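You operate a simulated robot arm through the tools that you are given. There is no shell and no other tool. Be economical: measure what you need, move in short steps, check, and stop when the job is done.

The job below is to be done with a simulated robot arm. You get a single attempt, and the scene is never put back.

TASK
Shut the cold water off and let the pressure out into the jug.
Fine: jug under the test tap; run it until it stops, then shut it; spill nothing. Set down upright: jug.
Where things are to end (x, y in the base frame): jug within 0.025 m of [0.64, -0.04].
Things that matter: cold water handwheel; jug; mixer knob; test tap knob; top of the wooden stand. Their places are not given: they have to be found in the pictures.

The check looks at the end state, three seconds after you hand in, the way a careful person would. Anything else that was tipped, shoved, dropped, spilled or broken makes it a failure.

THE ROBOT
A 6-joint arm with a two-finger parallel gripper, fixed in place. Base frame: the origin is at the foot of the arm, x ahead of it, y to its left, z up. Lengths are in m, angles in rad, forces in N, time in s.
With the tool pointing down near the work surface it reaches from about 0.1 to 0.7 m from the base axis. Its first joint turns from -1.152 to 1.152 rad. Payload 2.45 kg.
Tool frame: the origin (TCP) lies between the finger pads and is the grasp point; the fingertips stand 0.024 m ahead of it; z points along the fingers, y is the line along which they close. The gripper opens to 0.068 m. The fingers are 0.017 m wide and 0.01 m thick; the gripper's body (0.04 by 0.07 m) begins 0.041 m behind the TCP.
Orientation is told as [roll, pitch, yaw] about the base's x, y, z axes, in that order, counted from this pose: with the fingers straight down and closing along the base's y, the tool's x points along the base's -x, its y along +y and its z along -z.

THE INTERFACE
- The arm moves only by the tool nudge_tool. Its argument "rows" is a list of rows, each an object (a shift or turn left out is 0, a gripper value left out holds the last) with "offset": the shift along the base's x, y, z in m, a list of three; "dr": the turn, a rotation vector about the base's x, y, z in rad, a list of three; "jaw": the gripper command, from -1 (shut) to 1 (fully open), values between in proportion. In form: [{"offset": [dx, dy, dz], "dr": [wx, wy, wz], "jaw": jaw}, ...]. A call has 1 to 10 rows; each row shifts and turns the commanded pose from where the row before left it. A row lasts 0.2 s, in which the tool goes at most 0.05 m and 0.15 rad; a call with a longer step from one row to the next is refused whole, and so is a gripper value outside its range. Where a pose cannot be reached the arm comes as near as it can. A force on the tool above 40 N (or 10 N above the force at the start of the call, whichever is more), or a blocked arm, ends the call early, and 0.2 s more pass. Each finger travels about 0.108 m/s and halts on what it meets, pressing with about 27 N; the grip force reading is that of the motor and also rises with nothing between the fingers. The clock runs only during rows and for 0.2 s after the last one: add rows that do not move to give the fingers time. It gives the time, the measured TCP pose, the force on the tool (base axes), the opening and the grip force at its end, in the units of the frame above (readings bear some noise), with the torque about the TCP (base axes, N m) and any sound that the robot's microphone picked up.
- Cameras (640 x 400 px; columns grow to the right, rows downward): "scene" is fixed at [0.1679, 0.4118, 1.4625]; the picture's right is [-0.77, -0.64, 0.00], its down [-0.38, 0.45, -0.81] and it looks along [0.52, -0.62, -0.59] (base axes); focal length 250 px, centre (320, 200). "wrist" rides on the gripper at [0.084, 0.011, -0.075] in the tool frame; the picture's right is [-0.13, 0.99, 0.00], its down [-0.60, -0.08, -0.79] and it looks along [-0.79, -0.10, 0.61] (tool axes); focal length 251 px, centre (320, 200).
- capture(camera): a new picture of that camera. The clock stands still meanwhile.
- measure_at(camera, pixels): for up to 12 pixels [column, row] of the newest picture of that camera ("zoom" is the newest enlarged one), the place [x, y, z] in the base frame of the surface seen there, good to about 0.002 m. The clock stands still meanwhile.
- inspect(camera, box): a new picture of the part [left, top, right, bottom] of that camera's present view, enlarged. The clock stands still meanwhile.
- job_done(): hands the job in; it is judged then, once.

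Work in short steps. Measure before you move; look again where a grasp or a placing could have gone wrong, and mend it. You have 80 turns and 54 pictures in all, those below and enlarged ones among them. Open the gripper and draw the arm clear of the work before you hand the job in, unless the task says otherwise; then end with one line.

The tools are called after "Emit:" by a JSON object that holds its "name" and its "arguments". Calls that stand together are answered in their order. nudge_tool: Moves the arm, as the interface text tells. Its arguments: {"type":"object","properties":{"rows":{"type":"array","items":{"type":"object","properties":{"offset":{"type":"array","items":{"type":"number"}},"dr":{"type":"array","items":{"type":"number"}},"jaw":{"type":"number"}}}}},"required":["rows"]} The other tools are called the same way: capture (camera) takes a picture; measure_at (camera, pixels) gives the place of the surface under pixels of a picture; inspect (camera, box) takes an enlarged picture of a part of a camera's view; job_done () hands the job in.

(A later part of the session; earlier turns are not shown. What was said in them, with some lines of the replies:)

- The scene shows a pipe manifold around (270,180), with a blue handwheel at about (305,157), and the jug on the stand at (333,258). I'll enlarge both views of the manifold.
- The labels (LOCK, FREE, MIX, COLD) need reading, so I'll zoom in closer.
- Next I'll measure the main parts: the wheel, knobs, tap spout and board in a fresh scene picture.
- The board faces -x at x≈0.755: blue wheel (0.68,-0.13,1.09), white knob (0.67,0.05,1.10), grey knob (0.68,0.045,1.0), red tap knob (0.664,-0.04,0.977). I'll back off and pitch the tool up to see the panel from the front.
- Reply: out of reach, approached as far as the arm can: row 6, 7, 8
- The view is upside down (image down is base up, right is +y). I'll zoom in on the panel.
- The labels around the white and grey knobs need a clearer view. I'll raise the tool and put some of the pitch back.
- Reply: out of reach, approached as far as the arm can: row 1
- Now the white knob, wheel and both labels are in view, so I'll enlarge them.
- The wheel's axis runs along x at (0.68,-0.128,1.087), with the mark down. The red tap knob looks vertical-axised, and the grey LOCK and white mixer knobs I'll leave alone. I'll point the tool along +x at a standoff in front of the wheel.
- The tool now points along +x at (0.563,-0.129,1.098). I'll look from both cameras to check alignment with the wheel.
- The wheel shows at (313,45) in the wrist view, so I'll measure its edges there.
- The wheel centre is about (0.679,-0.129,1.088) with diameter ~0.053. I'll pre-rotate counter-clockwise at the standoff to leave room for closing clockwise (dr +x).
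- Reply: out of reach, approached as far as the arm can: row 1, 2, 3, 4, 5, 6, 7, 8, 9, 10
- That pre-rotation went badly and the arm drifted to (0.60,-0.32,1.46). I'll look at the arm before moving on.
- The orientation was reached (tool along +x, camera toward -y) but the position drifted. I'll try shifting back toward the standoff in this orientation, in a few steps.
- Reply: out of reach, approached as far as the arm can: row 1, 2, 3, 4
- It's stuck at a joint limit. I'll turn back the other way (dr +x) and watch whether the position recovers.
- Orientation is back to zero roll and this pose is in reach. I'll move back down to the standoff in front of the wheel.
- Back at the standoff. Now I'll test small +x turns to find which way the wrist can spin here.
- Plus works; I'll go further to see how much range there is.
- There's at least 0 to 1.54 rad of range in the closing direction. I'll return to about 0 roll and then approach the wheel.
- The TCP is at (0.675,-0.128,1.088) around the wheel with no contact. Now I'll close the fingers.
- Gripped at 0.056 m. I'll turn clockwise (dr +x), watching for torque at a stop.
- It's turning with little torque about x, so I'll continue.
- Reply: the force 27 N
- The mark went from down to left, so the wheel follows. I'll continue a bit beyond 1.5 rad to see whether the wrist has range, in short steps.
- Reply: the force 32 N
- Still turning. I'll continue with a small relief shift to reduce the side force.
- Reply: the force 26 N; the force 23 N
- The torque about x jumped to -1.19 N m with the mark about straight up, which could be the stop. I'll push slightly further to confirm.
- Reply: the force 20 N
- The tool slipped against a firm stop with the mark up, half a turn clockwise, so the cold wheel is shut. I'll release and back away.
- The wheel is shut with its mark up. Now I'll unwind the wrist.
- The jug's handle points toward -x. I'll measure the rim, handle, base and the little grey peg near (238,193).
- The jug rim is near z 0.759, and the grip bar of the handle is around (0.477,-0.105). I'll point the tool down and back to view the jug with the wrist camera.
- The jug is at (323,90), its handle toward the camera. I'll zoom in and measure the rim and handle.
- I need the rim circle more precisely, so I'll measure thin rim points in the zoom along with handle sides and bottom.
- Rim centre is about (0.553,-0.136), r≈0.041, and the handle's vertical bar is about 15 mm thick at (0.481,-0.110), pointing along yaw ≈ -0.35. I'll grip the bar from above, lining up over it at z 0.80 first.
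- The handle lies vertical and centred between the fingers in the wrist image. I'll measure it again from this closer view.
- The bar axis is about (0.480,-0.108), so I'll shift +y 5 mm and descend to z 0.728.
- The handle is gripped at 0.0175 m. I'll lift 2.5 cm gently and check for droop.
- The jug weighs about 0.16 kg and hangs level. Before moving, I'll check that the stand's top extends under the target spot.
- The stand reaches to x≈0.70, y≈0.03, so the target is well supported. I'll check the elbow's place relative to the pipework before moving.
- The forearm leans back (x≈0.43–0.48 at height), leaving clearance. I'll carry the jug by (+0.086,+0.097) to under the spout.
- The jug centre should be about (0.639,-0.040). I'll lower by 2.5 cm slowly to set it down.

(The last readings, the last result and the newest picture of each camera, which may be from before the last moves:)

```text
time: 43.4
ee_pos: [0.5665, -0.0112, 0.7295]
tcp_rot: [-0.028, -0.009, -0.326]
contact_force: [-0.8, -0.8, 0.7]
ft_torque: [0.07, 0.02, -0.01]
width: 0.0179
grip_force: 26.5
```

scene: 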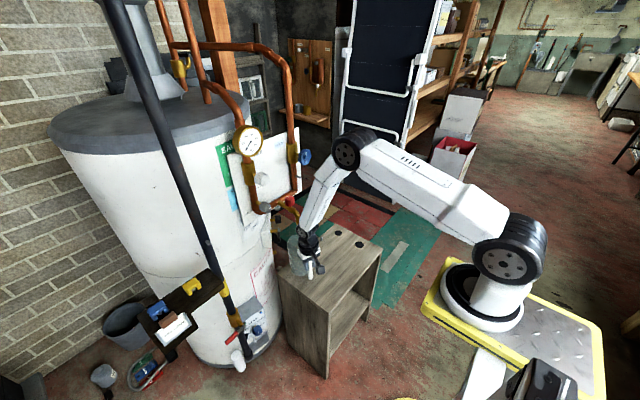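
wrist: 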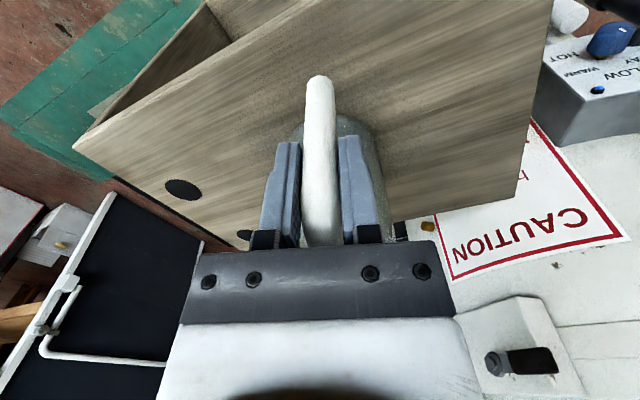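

It's seated at z 0.7295 with the load transferred. I'll open the jaws, rise, then back off.

Emit:
{"name": "nudge_tool", "arguments": {"rows": [{"jaw": -0.5}, {"jaw": 0.2}, {"jaw": 1}, {"jaw": 1}, {"jaw": 1}, {"offset": [0, 0, 0.03]}, {"offset": [0, 0, 0.04]}, {"offset": [-0.03, 0, 0.03]}, {"offset": [-0.04, 0, 0.03]}, {"offset": [-0.04, 0, 0.03]}]}}

Emit:
{"name": "capture", "arguments": {"camera": "wrist"}}

Emit:
{"name": "inspect", "arguments": {"camera": "scene", "box": [256, 185, 368, 285]}}

```text
time: 45.6
ee_pos: [0.4552, -0.0112, 0.8904]
tcp_rot: [-0.027, -0.011, -0.327]
contact_force: [-0.6, 0.1, 0.1]
ft_torque: [-0.01, -0.01, 0.04]
width: 0.0678
grip_force: 0.1
```

```text
20 pictures are left
```

wrist: 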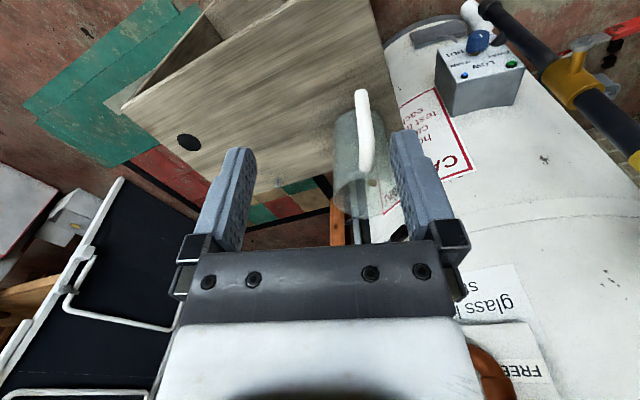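

```text
4.00 times, centred on (312, 235) of scene
```

zoom: 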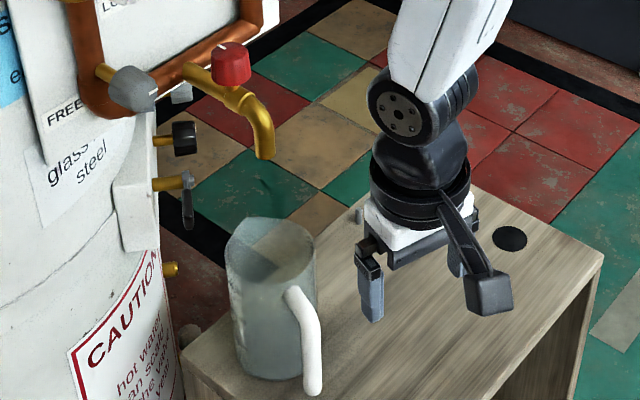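

The jug stands upright under the spout. I'll verify its place through the handle, and get the red knob's geometry with a zoom.

Emit:
{"name": "measure_at", "arguments": {"camera": "wrist", "pixels": [[361, 110], [363, 125], [367, 160], [335, 175], [390, 175], [362, 215]]}}

Emit:
{"name": "inspect", "arguments": {"camera": "scene", "box": [280, 186, 336, 221]}}

Emit:
{"name": "measure_at", "arguments": {"camera": "zoom", "pixels": [[330, 120], [295, 110], [380, 110], [340, 100], [310, 160], [380, 150], [345, 180], [440, 370], [380, 230], [270, 170], [330, 200]]}}

```text
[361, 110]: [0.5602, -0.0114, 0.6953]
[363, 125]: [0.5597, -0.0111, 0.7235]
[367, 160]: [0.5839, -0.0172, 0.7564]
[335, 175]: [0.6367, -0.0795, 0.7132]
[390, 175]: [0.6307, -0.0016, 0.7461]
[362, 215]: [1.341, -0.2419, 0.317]
```

```text
11.43 times, centred on (308, 204) of scene
```

zoom: 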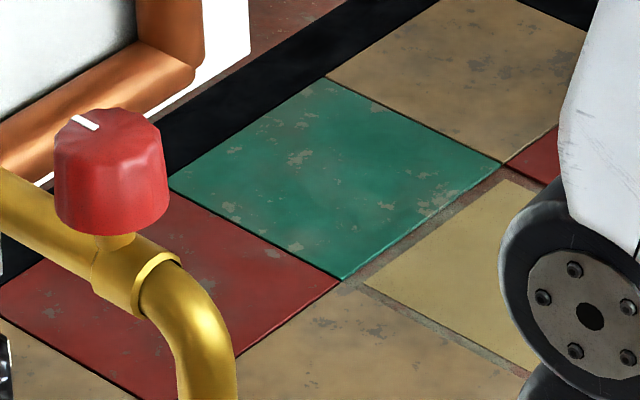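

```text
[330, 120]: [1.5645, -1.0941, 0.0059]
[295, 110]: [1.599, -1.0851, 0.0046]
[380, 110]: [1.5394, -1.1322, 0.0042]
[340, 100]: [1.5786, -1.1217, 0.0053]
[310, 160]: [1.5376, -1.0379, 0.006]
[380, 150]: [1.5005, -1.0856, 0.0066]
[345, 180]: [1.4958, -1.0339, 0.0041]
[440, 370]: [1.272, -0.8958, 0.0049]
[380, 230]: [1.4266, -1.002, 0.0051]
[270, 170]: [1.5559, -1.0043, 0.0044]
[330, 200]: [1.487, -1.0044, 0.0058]
```

The jug is at about (0.639,-0.040). The knob is vertical-axised with its mark toward +x; measuring it properly now.

Emit:
{"name": "measure_at", "arguments": {"camera": "zoom", "pixels": [[110, 130], [60, 145], [156, 130], [85, 120], [130, 112], [110, 220], [60, 200], [165, 190], [115, 240], [205, 340], [30, 210], [70, 125]]}}

```text
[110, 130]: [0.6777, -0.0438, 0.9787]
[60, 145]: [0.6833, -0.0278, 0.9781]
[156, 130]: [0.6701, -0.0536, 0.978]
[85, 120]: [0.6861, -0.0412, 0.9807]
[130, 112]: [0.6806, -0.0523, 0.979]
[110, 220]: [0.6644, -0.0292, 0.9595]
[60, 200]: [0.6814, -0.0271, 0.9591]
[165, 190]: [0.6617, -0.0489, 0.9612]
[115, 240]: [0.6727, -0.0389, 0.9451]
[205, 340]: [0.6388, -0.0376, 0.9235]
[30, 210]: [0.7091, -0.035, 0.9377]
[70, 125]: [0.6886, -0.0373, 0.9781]
```

The knob centre is about (0.676,-0.041), top z 0.979, diameter ~0.034. To keep clear of the gauge and white knob I'll hold it with the tool tilted back about 0.7 rad and turn about vertical, reorienting first while rising well back.

Emit:
{"name": "nudge_tool", "arguments": {"rows": [{"offset": [0, 0, 0.02], "dr": [0, 0, -0.1]}, {"offset": [0, 0, 0.02], "dr": [0, 0, -0.1]}, {"offset": [0.01, 0, 0.02], "dr": [-0.0587, -0.1008, 0]}, {"offset": [0.01, 0, 0.02], "dr": [-0.0587, -0.1008, 0]}, {"offset": [0.01, 0, 0.02], "dr": [-0.0587, -0.1008, 0]}, {"offset": [0.01, -0.01, 0.02], "dr": [-0.0587, -0.1008, 0]}, {"offset": [0.01, -0.01, 0.02], "dr": [-0.0587, -0.1008, 0]}, {"offset": [0.01, -0.01, 0.02], "dr": [-0.0587, -0.1008, 0]}, {}]}}

Emit:
{"name": "measure_at", "arguments": {"camera": "scene", "pixels": [[248, 140], [262, 140], [261, 180], [270, 178]]}}

Emit:
{"name": "capture", "arguments": {"camera": "wrist"}}

```text
time: 47.6
ee_pos: [0.5164, -0.0413, 1.0492]
tcp_rot: [-0.028, -0.713, -0.524]
contact_force: [-0.4, -0.1, 0.6]
ft_torque: [0.0, 0.04, 0.01]
width: 0.068
grip_force: 0.0
```

```text
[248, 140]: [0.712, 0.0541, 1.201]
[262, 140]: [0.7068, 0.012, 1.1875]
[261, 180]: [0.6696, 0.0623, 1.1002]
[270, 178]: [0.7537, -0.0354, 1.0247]
```

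```text
17 pictures are left
```

wrist: 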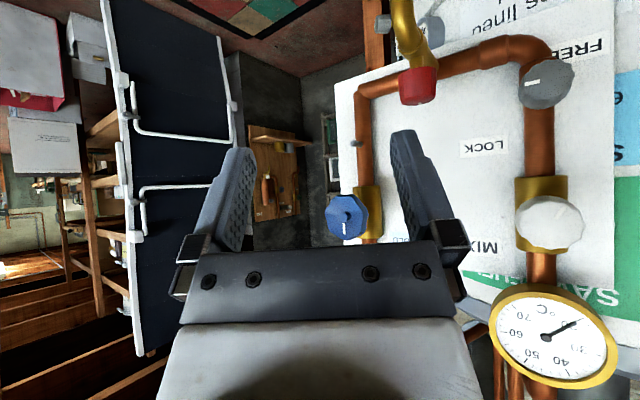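

The pose is as intended. I'll refine the red knob position from this view before moving in.

Emit:
{"name": "measure_at", "arguments": {"camera": "wrist", "pixels": [[418, 85], [401, 85], [436, 85], [418, 101], [405, 100], [433, 98], [405, 70], [432, 70], [418, 72]]}}

```text
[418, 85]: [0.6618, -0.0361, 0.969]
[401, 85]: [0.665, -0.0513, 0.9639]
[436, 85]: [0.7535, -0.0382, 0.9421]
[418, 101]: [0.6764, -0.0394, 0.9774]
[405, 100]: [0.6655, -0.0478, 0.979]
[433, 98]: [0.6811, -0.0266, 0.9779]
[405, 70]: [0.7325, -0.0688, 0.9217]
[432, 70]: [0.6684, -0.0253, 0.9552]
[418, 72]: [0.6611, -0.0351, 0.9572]
```

The knob centre is confirmed at (0.676,-0.040). I'll go above it, then descend to z 0.970.

Emit:
{"name": "nudge_tool", "arguments": {"rows": [{"offset": [0.04, 0.0003, -0.005]}, {"offset": [0.04, 0.0003, -0.005]}, {"offset": [0.04, 0.0003, -0.005]}, {"offset": [0.0396, 0.0003, -0.004]}, {}]}}

Emit:
{"name": "inspect", "arguments": {"camera": "scene", "box": [232, 130, 360, 230]}}

```text
time: 48.8
ee_pos: [0.6763, -0.0397, 1.0312]
tcp_rot: [-0.028, -0.71, -0.527]
contact_force: [0.6, 0.6, 0.6]
ft_torque: [0.0, 0.02, -0.02]
width: 0.0678
grip_force: 0.0
```

```text
4.00 times, centred on (296, 180) of scene
```

zoom: 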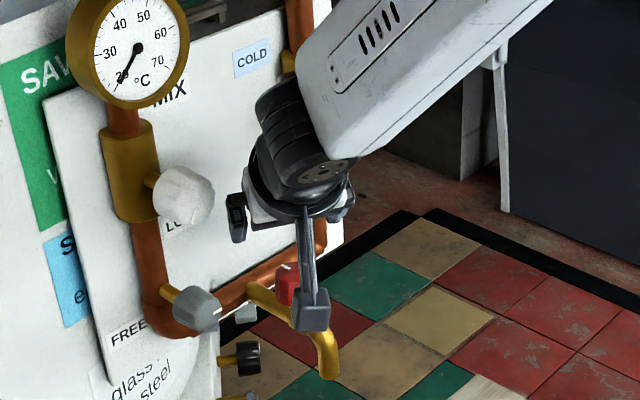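

Positioned above with clearance to the white and grey knobs. Now descending to z 0.970 around the knob.

Emit:
{"name": "nudge_tool", "arguments": {"rows": [{"offset": [0, 0, -0.015]}, {"offset": [0, 0, -0.015]}, {"offset": [0, 0, -0.015]}, {"offset": [0, 0, -0.016]}, {}]}}

Emit:
{"name": "capture", "arguments": {"camera": "wrist"}}

```text
time: 50.0
ee_pos: [0.6765, -0.0385, 0.9692]
tcp_rot: [-0.028, -0.711, -0.527]
contact_force: [-0.2, -0.6, -0.3]
ft_torque: [-0.01, -0.02, 0.01]
width: 0.0681
grip_force: 0.0
```

```text
15 pictures are left
```

wrist: 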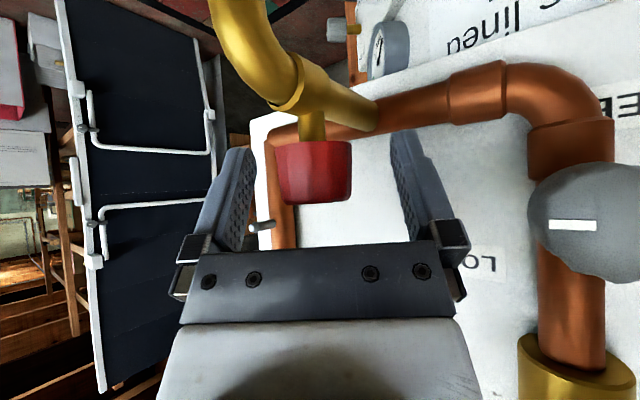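

The knob sits centred between the fingers (col ~313). Closing now.

Emit:
{"name": "nudge_tool", "arguments": {"rows": [{"jaw": 0}, {"jaw": -0.5}, {"jaw": -1}, {"jaw": -1}]}}

```text
time: 51.0
ee_pos: [0.6755, -0.04, 0.9698]
tcp_rot: [-0.03, -0.711, -0.529]
contact_force: [-7.0, -17.1, -0.9]
ft_torque: [0.46, -0.67, 0.0]
width: 0.0336
grip_force: 45.3
```

Gripped at 0.0336. I'll turn counter-clockwise 0.3 rad (dr +z) with a tiny relief shift and watch torque and sound.

Emit:
{"name": "nudge_tool", "arguments": {"rows": [{"offset": [-0.0005, -0.001, 0], "dr": [0, 0, 0.1]}, {"dr": [0, 0, 0.1]}, {"dr": [0, 0, 0.1]}]}}

Emit:
{"name": "inspect", "arguments": {"camera": "scene", "box": [264, 190, 360, 270]}}

```text
time: 51.8
ee_pos: [0.6753, -0.0398, 0.9678]
tcp_rot: [-0.025, -0.711, -0.228]
contact_force: [-6.7, -8.5, -2.8]
ft_torque: [0.51, -1.05, -0.03]
width: 0.0335
grip_force: 45.0
```

```text
5.00 times, centred on (312, 230) of scene
```

zoom: 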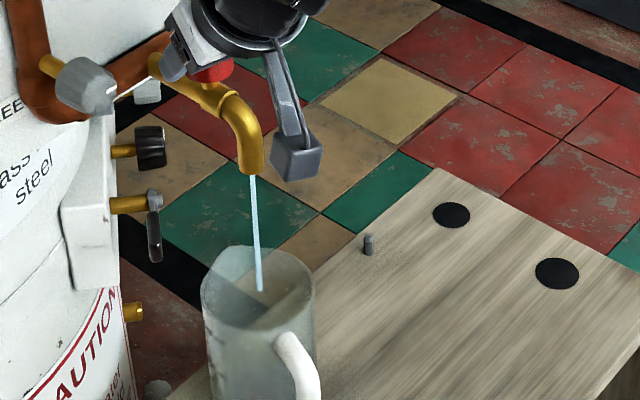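

Water runs from the spout straight into the jug. I'll hold here and wait.

Emit:
{"name": "nudge_tool", "arguments": {"rows": [{}, {}, {}, {}, {}, {}, {}, {}, {}, {}]}}

Emit:
{"name": "inspect", "arguments": {"camera": "scene", "box": [264, 190, 360, 270]}}

```text
time: 54.0
ee_pos: [0.6757, -0.0413, 0.9697]
tcp_rot: [-0.027, -0.71, -0.224]
contact_force: [-5.3, 1.9, -2.7]
ft_torque: [0.85, 0.01, 0.0]
width: 0.0336
grip_force: 44.5
```

```text
5.00 times, centred on (312, 230) of scene
```

zoom: 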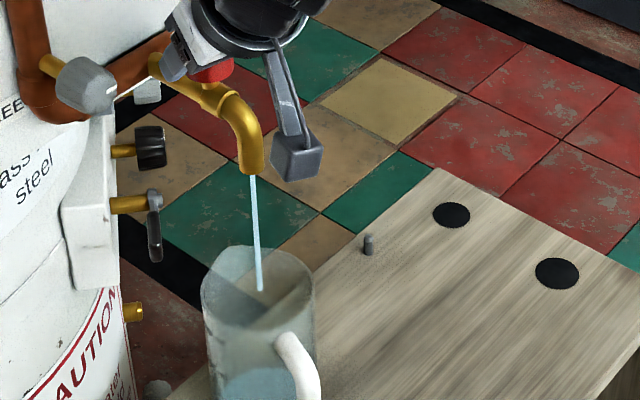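

Still running and the jug is slowly filling. I'll wait 2 s more and check the level.

Emit:
{"name": "nudge_tool", "arguments": {"rows": [{}, {}, {}, {}, {}, {}, {}, {}, {}, {}]}}

Emit:
{"name": "inspect", "arguments": {"camera": "scene", "box": [264, 200, 360, 290]}}

```text
time: 56.2
ee_pos: [0.6769, -0.0404, 0.9702]
tcp_rot: [-0.029, -0.71, -0.227]
contact_force: [-6.3, 6.2, -3.9]
ft_torque: [0.8, -0.02, -0.02]
width: 0.0335
grip_force: 45.2
```

```text
4.44 times, centred on (312, 245) of scene
```

zoom: 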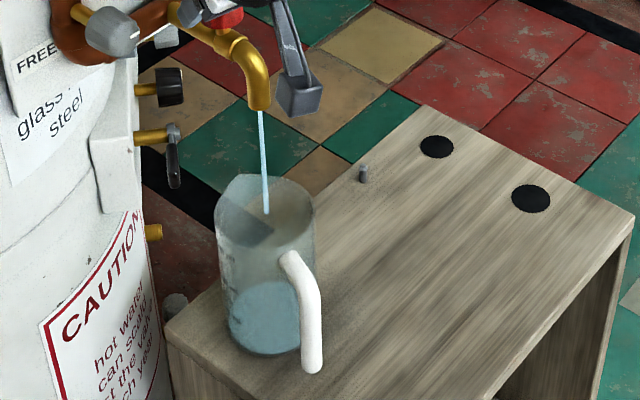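

Level is about a third. I'll wait another 2 s and compare the stream and level.

Emit:
{"name": "nudge_tool", "arguments": {"rows": [{}, {}, {}, {}, {}, {}, {}, {}, {}, {}]}}

Emit:
{"name": "inspect", "arguments": {"camera": "scene", "box": [264, 200, 360, 290]}}

```text
time: 58.4
ee_pos: [0.6759, -0.0413, 0.9695]
tcp_rot: [-0.027, -0.712, -0.225]
contact_force: [-6.4, 7.1, -5.9]
ft_torque: [0.77, -0.09, 0.01]
width: 0.0337
grip_force: 45.1
```

```text
4.44 times, centred on (312, 245) of scene
```

zoom: 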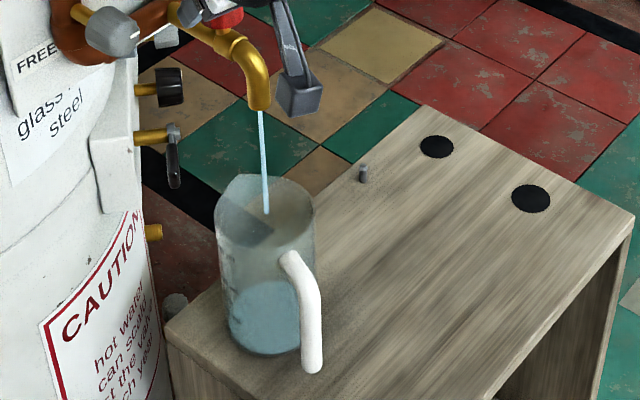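

The level barely changed, so the flow is dying down. Waiting 4 s more.

Emit:
{"name": "nudge_tool", "arguments": {"rows": [{}, {}, {}, {}, {}, {}, {}, {}, {}, {}]}}

Emit:
{"name": "nudge_tool", "arguments": {"rows": [{}, {}, {}, {}, {}, {}, {}, {}, {}, {}]}}

Emit:
{"name": "inspect", "arguments": {"camera": "scene", "box": [264, 200, 360, 290]}}

```text
time: 60.6
ee_pos: [0.6763, -0.0403, 0.9689]
tcp_rot: [-0.029, -0.71, -0.226]
contact_force: [-7.5, 9.0, -4.9]
ft_torque: [0.81, -0.04, 0.01]
width: 0.0336
grip_force: 44.9
```

```text
time: 62.8
ee_pos: [0.6759, -0.041, 0.9698]
tcp_rot: [-0.027, -0.71, -0.226]
contact_force: [-7.0, 7.9, -4.5]
ft_torque: [0.83, -0.05, -0.02]
width: 0.0337
grip_force: 45.1
```

```text
4.44 times, centred on (312, 245) of scene
```

zoom: 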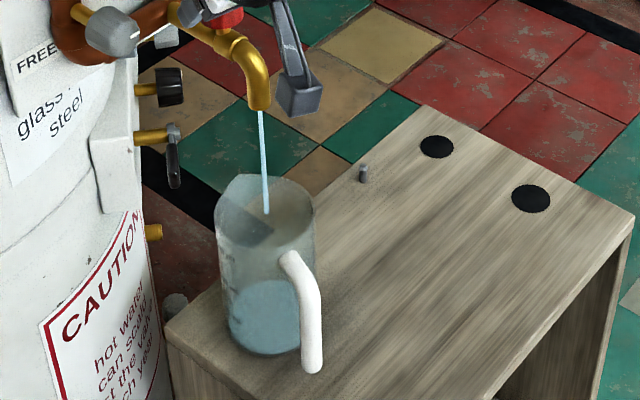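

The level is nearly steady but a thin stream remains. Opening the tap further (+0.5 rad) should drain the remaining pressure faster.

Emit:
{"name": "nudge_tool", "arguments": {"rows": [{"dr": [0, 0, 0.1]}, {"dr": [0, 0, 0.1]}, {"dr": [0, 0, 0.1]}, {"dr": [0, 0, 0.1]}, {"dr": [0, 0, 0.1]}, {}, {}, {}, {}, {}]}}

Emit:
{"name": "inspect", "arguments": {"camera": "scene", "box": [264, 200, 360, 290]}}

```text
time: 63.4
ee_pos: [0.6765, -0.0398, 0.9708]
tcp_rot: [-0.017, -0.719, -0.097]
contact_force: [4.9, -8.9, -2.0]
ft_torque: [0.73, 0.75, 0.02]
width: 0.0333
grip_force: 45.1
out of reach, approached as far as the arm can: row 2, 3
stopped in row 3: the force on the tool passed its limit at 62 N (the readings are from after the stop); the commanded pose is now the measured one
```

```text
4.44 times, centred on (312, 245) of scene
```

zoom: 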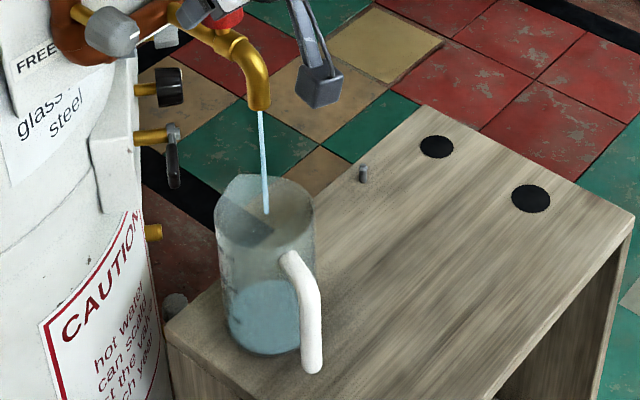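

There's a reach limit near yaw -0.1, so I won't turn further. I'll just hold and wait about 8 s, since the level is far from the rim.

Emit:
{"name": "nudge_tool", "arguments": {"rows": [{}, {}, {}, {}, {}, {}, {}, {}, {}, {}]}}

Emit:
{"name": "nudge_tool", "arguments": {"rows": [{}, {}, {}, {}, {}, {}, {}, {}, {}, {}]}}

Emit:
{"name": "nudge_tool", "arguments": {"rows": [{}, {}, {}, {}, {}, {}, {}, {}, {}, {}]}}

Emit:
{"name": "nudge_tool", "arguments": {"rows": [{}, {}, {}, {}, {}, {}, {}, {}, {}, {}]}}

Emit:
{"name": "inspect", "arguments": {"camera": "scene", "box": [264, 200, 360, 290]}}

```text
time: 65.6
ee_pos: [0.6761, -0.0402, 0.9692]
tcp_rot: [-0.017, -0.72, -0.096]
contact_force: [6.3, -21.1, -7.2]
ft_torque: [0.43, -0.79, 0.05]
width: 0.0329
grip_force: 44.9
```

```text
time: 67.8
ee_pos: [0.676, -0.0405, 0.9699]
tcp_rot: [-0.016, -0.718, -0.095]
contact_force: [6.8, -21.6, -6.7]
ft_torque: [0.67, -0.01, 0.02]
width: 0.0335
grip_force: 44.7
```

```text
time: 70.0
ee_pos: [0.6761, -0.041, 0.9707]
tcp_rot: [-0.016, -0.718, -0.096]
contact_force: [6.3, -21.6, -6.3]
ft_torque: [0.71, 0.11, 0.07]
width: 0.0332
grip_force: 45.2
```

```text
time: 72.2
ee_pos: [0.6769, -0.04, 0.9698]
tcp_rot: [-0.015, -0.72, -0.098]
contact_force: [5.1, -21.9, -6.6]
ft_torque: [0.63, -0.17, 0.03]
width: 0.0334
grip_force: 45.4
```

```text
4.44 times, centred on (312, 245) of scene
```

zoom: 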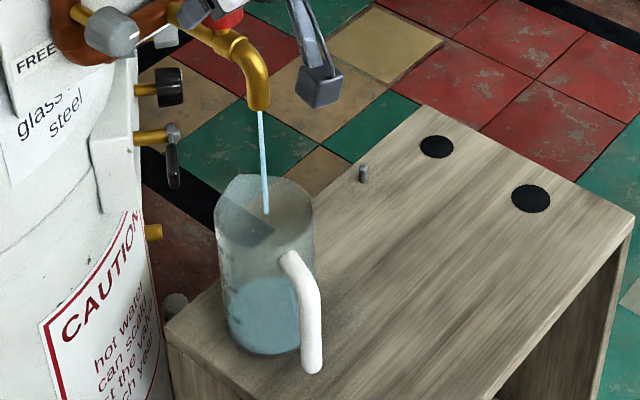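

The stream persists and I can't tell if the level rises. I'll take a tight zoom of the jug and spout to quantify.

Emit:
{"name": "inspect", "arguments": {"camera": "scene", "box": [304, 222, 344, 284]}}

Emit:
{"name": "nudge_tool", "arguments": {"rows": [{}, {}, {}, {}, {}, {}, {}, {}, {}, {}]}}

Emit:
{"name": "nudge_tool", "arguments": {"rows": [{}, {}, {}, {}, {}, {}, {}, {}, {}, {}]}}

Emit:
{"name": "nudge_tool", "arguments": {"rows": [{}, {}, {}, {}, {}, {}, {}, {}, {}, {}]}}

Emit:
{"name": "inspect", "arguments": {"camera": "scene", "box": [304, 222, 344, 284]}}

```text
6.45 times, centred on (324, 253) of scene
```

zoom: 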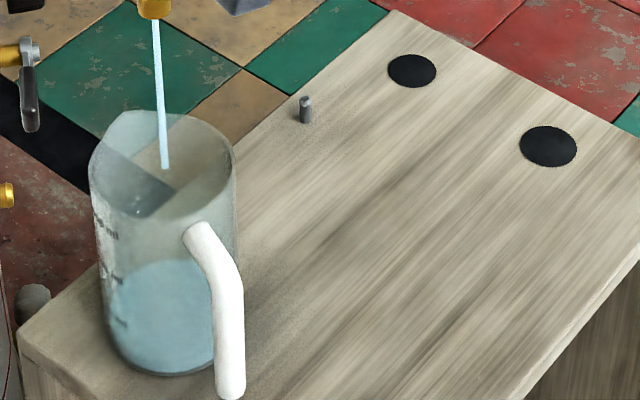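

```text
time: 74.4
ee_pos: [0.6758, -0.0395, 0.9703]
tcp_rot: [-0.017, -0.721, -0.095]
contact_force: [4.5, -22.6, -5.0]
ft_torque: [0.68, -0.05, 0.05]
width: 0.0332
grip_force: 44.9
```

```text
time: 76.6
ee_pos: [0.6768, -0.0405, 0.97]
tcp_rot: [-0.015, -0.72, -0.096]
contact_force: [4.4, -20.9, -5.2]
ft_torque: [0.65, -0.05, 0.03]
width: 0.0335
grip_force: 44.6
```

```text
time: 78.8
ee_pos: [0.676, -0.0402, 0.9703]
tcp_rot: [-0.015, -0.719, -0.096]
contact_force: [4.1, -22.7, -4.8]
ft_torque: [0.65, -0.09, 0.04]
width: 0.0332
grip_force: 44.9
```

```text
6.45 times, centred on (324, 253) of scene
```

zoom: 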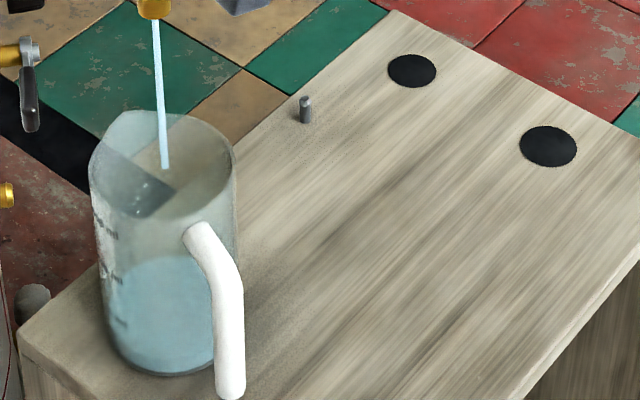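

Level rose only ~4 px in 6.6 s, a slow trickle with lots of capacity left. I'll wait another ~11 s, then look at gauge, stream and level together.

Emit:
{"name": "nudge_tool", "arguments": {"rows": [{}, {}, {}, {}, {}, {}, {}, {}, {}, {}]}}

Emit:
{"name": "nudge_tool", "arguments": {"rows": [{}, {}, {}, {}, {}, {}, {}, {}, {}, {}]}}

Emit:
{"name": "nudge_tool", "arguments": {"rows": [{}, {}, {}, {}, {}, {}, {}, {}, {}, {}]}}

Emit:
{"name": "nudge_tool", "arguments": {"rows": [{}, {}, {}, {}, {}, {}, {}, {}, {}, {}]}}

Emit:
{"name": "nudge_tool", "arguments": {"rows": [{}, {}, {}, {}, {}, {}, {}, {}, {}, {}]}}

Emit:
{"name": "inspect", "arguments": {"camera": "scene", "box": [230, 122, 370, 284]}}

```text
time: 81.0
ee_pos: [0.6769, -0.0404, 0.9698]
tcp_rot: [-0.016, -0.72, -0.097]
contact_force: [4.8, -20.8, -4.5]
ft_torque: [0.66, -0.06, 0.02]
width: 0.0332
grip_force: 45.0
```

```text
time: 83.2
ee_pos: [0.6773, -0.0398, 0.9691]
tcp_rot: [-0.017, -0.719, -0.095]
contact_force: [4.6, -21.5, -3.9]
ft_torque: [0.69, -0.05, 0.03]
width: 0.0331
grip_force: 44.9
```

```text
time: 85.4
ee_pos: [0.6778, -0.0399, 0.9704]
tcp_rot: [-0.016, -0.719, -0.096]
contact_force: [3.6, -21.9, -4.0]
ft_torque: [0.65, -0.09, -0.02]
width: 0.0332
grip_force: 45.5
```

```text
time: 87.6
ee_pos: [0.678, -0.0405, 0.9695]
tcp_rot: [-0.017, -0.719, -0.097]
contact_force: [3.7, -21.7, -4.6]
ft_torque: [0.69, -0.04, 0.05]
width: 0.033
grip_force: 45.2
```

```text
time: 89.8
ee_pos: [0.6762, -0.0404, 0.9697]
tcp_rot: [-0.015, -0.72, -0.096]
contact_force: [2.5, -21.3, -4.2]
ft_torque: [0.66, -0.03, 0.01]
width: 0.0332
grip_force: 45.2
```

```text
2.47 times, centred on (300, 203) of scene
```

zoom: 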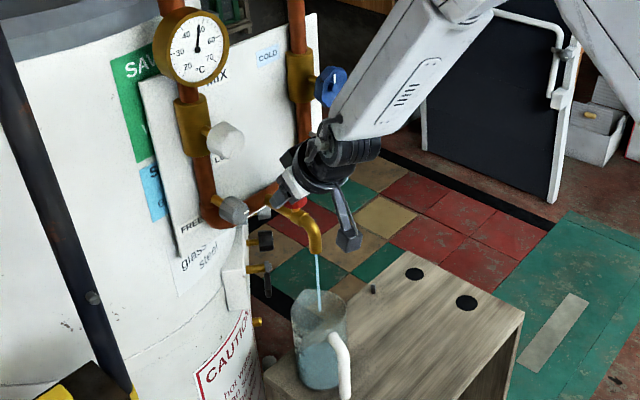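

The thermometer now reads about 47°C, so hot water passed through the mixer branch. A tight zoom like before lets me compare the level and see whether the trickle is still slowing.

Emit:
{"name": "inspect", "arguments": {"camera": "scene", "box": [304, 222, 344, 284]}}

Emit:
{"name": "measure_at", "arguments": {"camera": "zoom", "pixels": [[170, 265], [150, 290], [180, 300], [162, 60], [162, 120], [164, 160], [150, 265], [130, 280], [165, 330]]}}

```text
6.45 times, centred on (324, 253) of scene
```

zoom: 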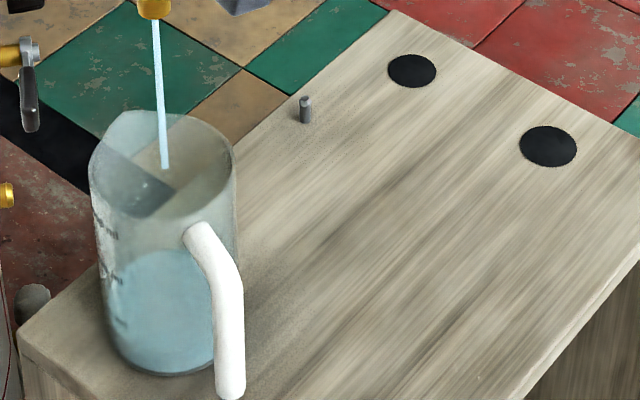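

```text
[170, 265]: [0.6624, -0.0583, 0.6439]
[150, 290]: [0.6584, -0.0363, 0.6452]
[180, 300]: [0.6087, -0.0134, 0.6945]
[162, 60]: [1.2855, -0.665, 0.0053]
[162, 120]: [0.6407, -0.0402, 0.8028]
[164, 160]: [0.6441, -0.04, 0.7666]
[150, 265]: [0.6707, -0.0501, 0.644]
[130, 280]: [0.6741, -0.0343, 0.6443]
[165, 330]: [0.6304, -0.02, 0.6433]
```

The water surface is at z≈0.644 (24 mm deep) and rising steadily at a slow rate, so the tap is only slightly open. I'll regrip to open it further: release, turn the tool back to yaw ≈ -0.75, and grip again.

Emit:
{"name": "nudge_tool", "arguments": {"rows": [{"jaw": 1}, {"jaw": 1}, {"jaw": 1}, {"dr": [0, 0, -0.11]}, {"dr": [0, 0, -0.11]}, {"dr": [0, 0, -0.11]}, {"dr": [0, 0, -0.11]}, {"dr": [0, 0, -0.11]}, {"dr": [0, 0, -0.11]}, {}]}}

Emit:
{"name": "nudge_tool", "arguments": {"rows": [{"jaw": 0}, {"jaw": -0.5}, {"jaw": -1}, {"jaw": -1}]}}

```text
time: 92.0
ee_pos: [0.6764, -0.0391, 0.9702]
tcp_rot: [-0.018, -0.721, -0.754]
contact_force: [0.3, -0.1, 0.0]
ft_torque: [-0.03, 0.02, 0.0]
width: 0.0682
grip_force: 0.0
```

```text
time: 93.0
ee_pos: [0.6755, -0.0411, 0.9706]
tcp_rot: [-0.02, -0.718, -0.755]
contact_force: [-13.6, -12.3, 2.3]
ft_torque: [0.13, -0.62, -0.02]
width: 0.0342
grip_force: 44.7
```

Regripped at 0.0342. I'll turn +0.55 rad with a small relief shift, then hold.

Emit:
{"name": "nudge_tool", "arguments": {"rows": [{"offset": [-0.0007, -0.001, 0], "dr": [0, 0, 0.11]}, {"dr": [0, 0, 0.11]}, {"dr": [0, 0, 0.11]}, {"dr": [0, 0, 0.11]}, {"dr": [0, 0, 0.11]}, {}, {}, {}, {}, {}]}}

Emit:
{"name": "nudge_tool", "arguments": {"rows": [{}, {}, {}, {}, {}, {}, {}, {}, {}, {}]}}

Emit:
{"name": "nudge_tool", "arguments": {"rows": [{}, {}, {}, {}, {}, {}, {}, {}, {}, {}]}}

Emit:
{"name": "inspect", "arguments": {"camera": "scene", "box": [304, 222, 344, 284]}}

Emit:
{"name": "measure_at", "arguments": {"camera": "zoom", "pixels": [[170, 265], [150, 290], [150, 265], [130, 280], [165, 330], [160, 250]]}}

```text
time: 95.2
ee_pos: [0.6744, -0.0402, 0.9698]
tcp_rot: [-0.015, -0.72, -0.205]
contact_force: [-16.0, -14.6, 0.6]
ft_torque: [1.0, 0.8, 0.0]
width: 0.0334
grip_force: 44.6
```

```text
time: 97.4
ee_pos: [0.675, -0.039, 0.9702]
tcp_rot: [-0.017, -0.72, -0.205]
contact_force: [-15.1, -16.9, -6.1]
ft_torque: [0.44, -0.35, -0.02]
width: 0.0338
grip_force: 44.8
```

```text
time: 99.6
ee_pos: [0.6753, -0.0402, 0.9708]
tcp_rot: [-0.016, -0.718, -0.204]
contact_force: [-14.8, -16.4, -5.7]
ft_torque: [0.66, 0.04, -0.03]
width: 0.0337
grip_force: 45.1
```

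```text
6.45 times, centred on (324, 253) of scene
```

zoom: 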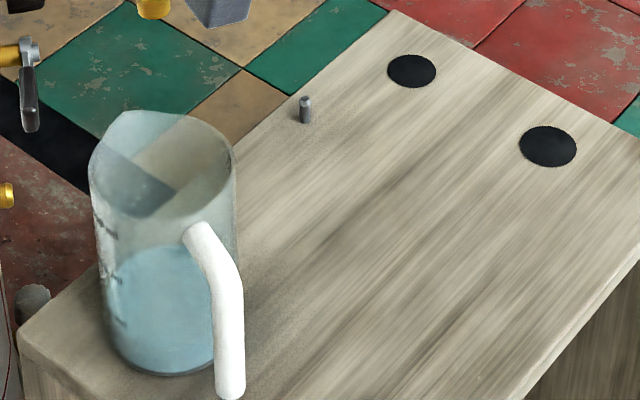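

```text
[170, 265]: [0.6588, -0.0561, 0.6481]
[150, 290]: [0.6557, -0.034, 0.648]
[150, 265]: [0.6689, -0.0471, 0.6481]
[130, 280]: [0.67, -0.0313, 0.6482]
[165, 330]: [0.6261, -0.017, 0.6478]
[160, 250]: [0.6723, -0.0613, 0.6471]
```

The stream has stopped, with the level at z 0.648. Now I'll shut the tap: turn clockwise 0.55 rad, then regrip for the rest (total opening ≈ 0.98 rad).

Emit:
{"name": "nudge_tool", "arguments": {"rows": [{"offset": [0.0005, 0.0005, 0], "dr": [0, 0, -0.11]}, {"dr": [0, 0, -0.11]}, {"dr": [0, 0, -0.11]}, {"dr": [0, 0, -0.11]}, {"dr": [0, 0, -0.11]}, {"jaw": 1}, {"jaw": 1}, {"jaw": 1}]}}

Emit:
{"name": "nudge_tool", "arguments": {"rows": [{"dr": [0, 0, 0.11]}, {"dr": [0, 0, 0.11]}, {"dr": [0, 0, 0.11]}, {"dr": [0, 0, 0.11]}, {"dr": [0, 0, 0.09]}, {}, {"jaw": 0}, {"jaw": -0.5}, {"jaw": -1}, {"jaw": -1}]}}

```text
time: 101.4
ee_pos: [0.6762, -0.0387, 0.9703]
tcp_rot: [-0.018, -0.719, -0.754]
contact_force: [1.0, 0.0, 1.0]
ft_torque: [0.01, -0.01, -0.01]
width: 0.068
grip_force: 0.0
```

```text
time: 103.6
ee_pos: [0.6766, -0.0416, 0.9694]
tcp_rot: [-0.016, -0.718, -0.227]
contact_force: [-6.7, -16.1, 1.4]
ft_torque: [0.74, 0.09, 0.0]
width: 0.0337
grip_force: 44.8
```

Regripped at yaw -0.227. Turning clockwise by 0.4, then smaller steps to feel for the stop.

Emit:
{"name": "nudge_tool", "arguments": {"rows": [{"offset": [-0.0005, -0.001, 0], "dr": [0, 0, -0.1]}, {"dr": [0, 0, -0.1]}, {"dr": [0, 0, -0.1]}, {"dr": [0, 0, -0.08]}]}}

Emit:
{"name": "nudge_tool", "arguments": {"rows": [{"dr": [0, 0, -0.06]}, {"dr": [0, 0, -0.05]}]}}

```text
time: 104.6
ee_pos: [0.6748, -0.0416, 0.9687]
tcp_rot: [-0.017, -0.719, -0.604]
contact_force: [1.7, -8.0, -5.8]
ft_torque: [0.7, 0.07, -0.02]
width: 0.0338
grip_force: 44.7
```

```text
time: 105.2
ee_pos: [0.6757, -0.0414, 0.9691]
tcp_rot: [-0.017, -0.719, -0.715]
contact_force: [3.2, -10.7, -11.9]
ft_torque: [0.7, -0.79, 0.03]
width: 0.0337
grip_force: 44.2
```

About 1.04 rad has been turned back against 0.98 opened, with no clear stop yet (tz 0.03). I'll turn a touch more.

Emit:
{"name": "nudge_tool", "arguments": {"rows": [{"dr": [0, 0, -0.05]}, {"dr": [0, 0, -0.05]}]}}

```text
time: 105.8
ee_pos: [0.6758, -0.041, 0.9711]
tcp_rot: [-0.019, -0.72, -0.814]
contact_force: [-0.1, -10.0, -14.4]
ft_torque: [0.39, -0.59, 0.0]
width: 0.0339
grip_force: 45.1
```

No stop felt, so I'll release, rise clear and check the mark against its original direction (toward +x).

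Emit:
{"name": "nudge_tool", "arguments": {"rows": [{"jaw": 1}, {"jaw": 1}, {"jaw": 1}, {"offset": [0, 0, 0.03]}, {"offset": [0, 0, 0.035]}, {"offset": [-0.04, 0, 0]}, {"offset": [-0.04, 0, 0]}, {"offset": [-0.04, 0, 0]}]}}

Emit:
{"name": "inspect", "arguments": {"camera": "scene", "box": [280, 186, 336, 221]}}

```text
time: 107.6
ee_pos: [0.5564, -0.0405, 1.0346]
tcp_rot: [-0.016, -0.72, -0.812]
contact_force: [-1.2, 0.4, -0.6]
ft_torque: [-0.01, -0.03, 0.05]
width: 0.068
grip_force: 0.1
```

```text
11.43 times, centred on (308, 204) of scene
```

zoom: 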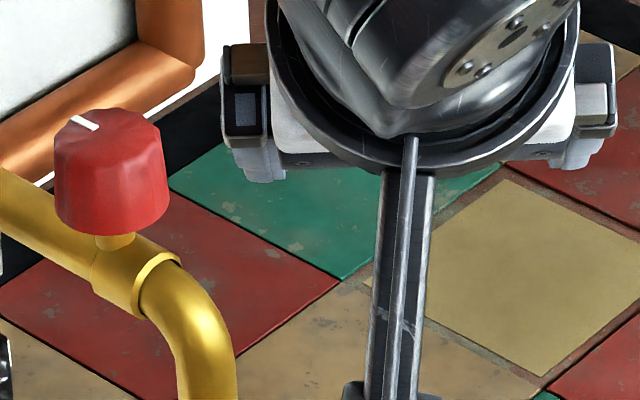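

The mark is back exactly where it started, so the tap is shut. I'll draw the arm well clear and take a last look.

Emit:
{"name": "nudge_tool", "arguments": {"rows": [{"offset": [-0.02, -0.02, 0.03], "dr": [0.05, 0.08, 0]}, {"offset": [-0.02, -0.02, 0.03], "dr": [0.05, 0.08, 0]}, {"offset": [-0.02, -0.02, 0.03], "dr": [0.05, 0.08, 0]}, {"offset": [-0.02, -0.02, 0.03], "dr": [0.05, 0.08, 0]}, {"offset": [-0.02, -0.02, 0.03]}, {"offset": [0, -0.03, 0.03]}, {}]}}

Emit:
{"name": "inspect", "arguments": {"camera": "scene", "box": [230, 122, 370, 284]}}

Emit:
{"name": "measure_at", "arguments": {"camera": "zoom", "pixels": [[335, 340], [344, 370], [318, 360], [315, 350]]}}

```text
time: 109.2
ee_pos: [0.4565, -0.1714, 1.2165]
tcp_rot: [-0.116, -0.35, -0.764]
contact_force: [0.2, 0.2, 0.1]
ft_torque: [-0.04, -0.02, 0.02]
width: 0.068
grip_force: 0.0
```

```text
2.47 times, centred on (300, 203) of scene
```

zoom: 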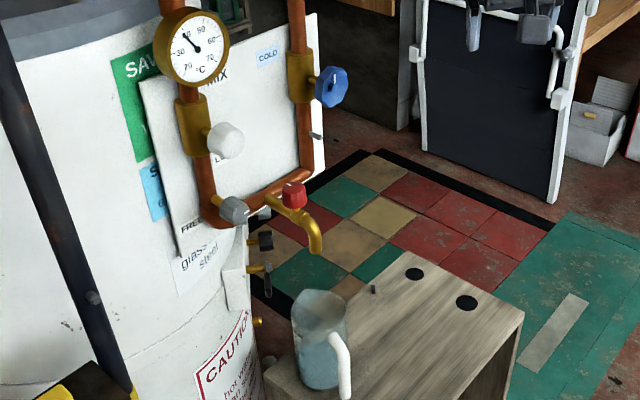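

```text
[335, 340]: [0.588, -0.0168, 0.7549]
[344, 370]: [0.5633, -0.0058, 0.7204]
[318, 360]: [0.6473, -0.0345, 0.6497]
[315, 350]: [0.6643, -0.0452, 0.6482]
```

The cold wheel is shut with its mark up, the tap is shut with no stream, and the jug stands upright at about (0.639,-0.040) with nothing spilled. The arm is clear, so I'm handing in.

Emit:
{"name": "job_done", "arguments": {}}

```text
The job is handed in.
```

The job is handed in: the cold water is off, the pressure was let out into the jug until the flow stopped, and the test tap is shut. The jug stands upright at about (0.639, -0.040), and I saw no spills.
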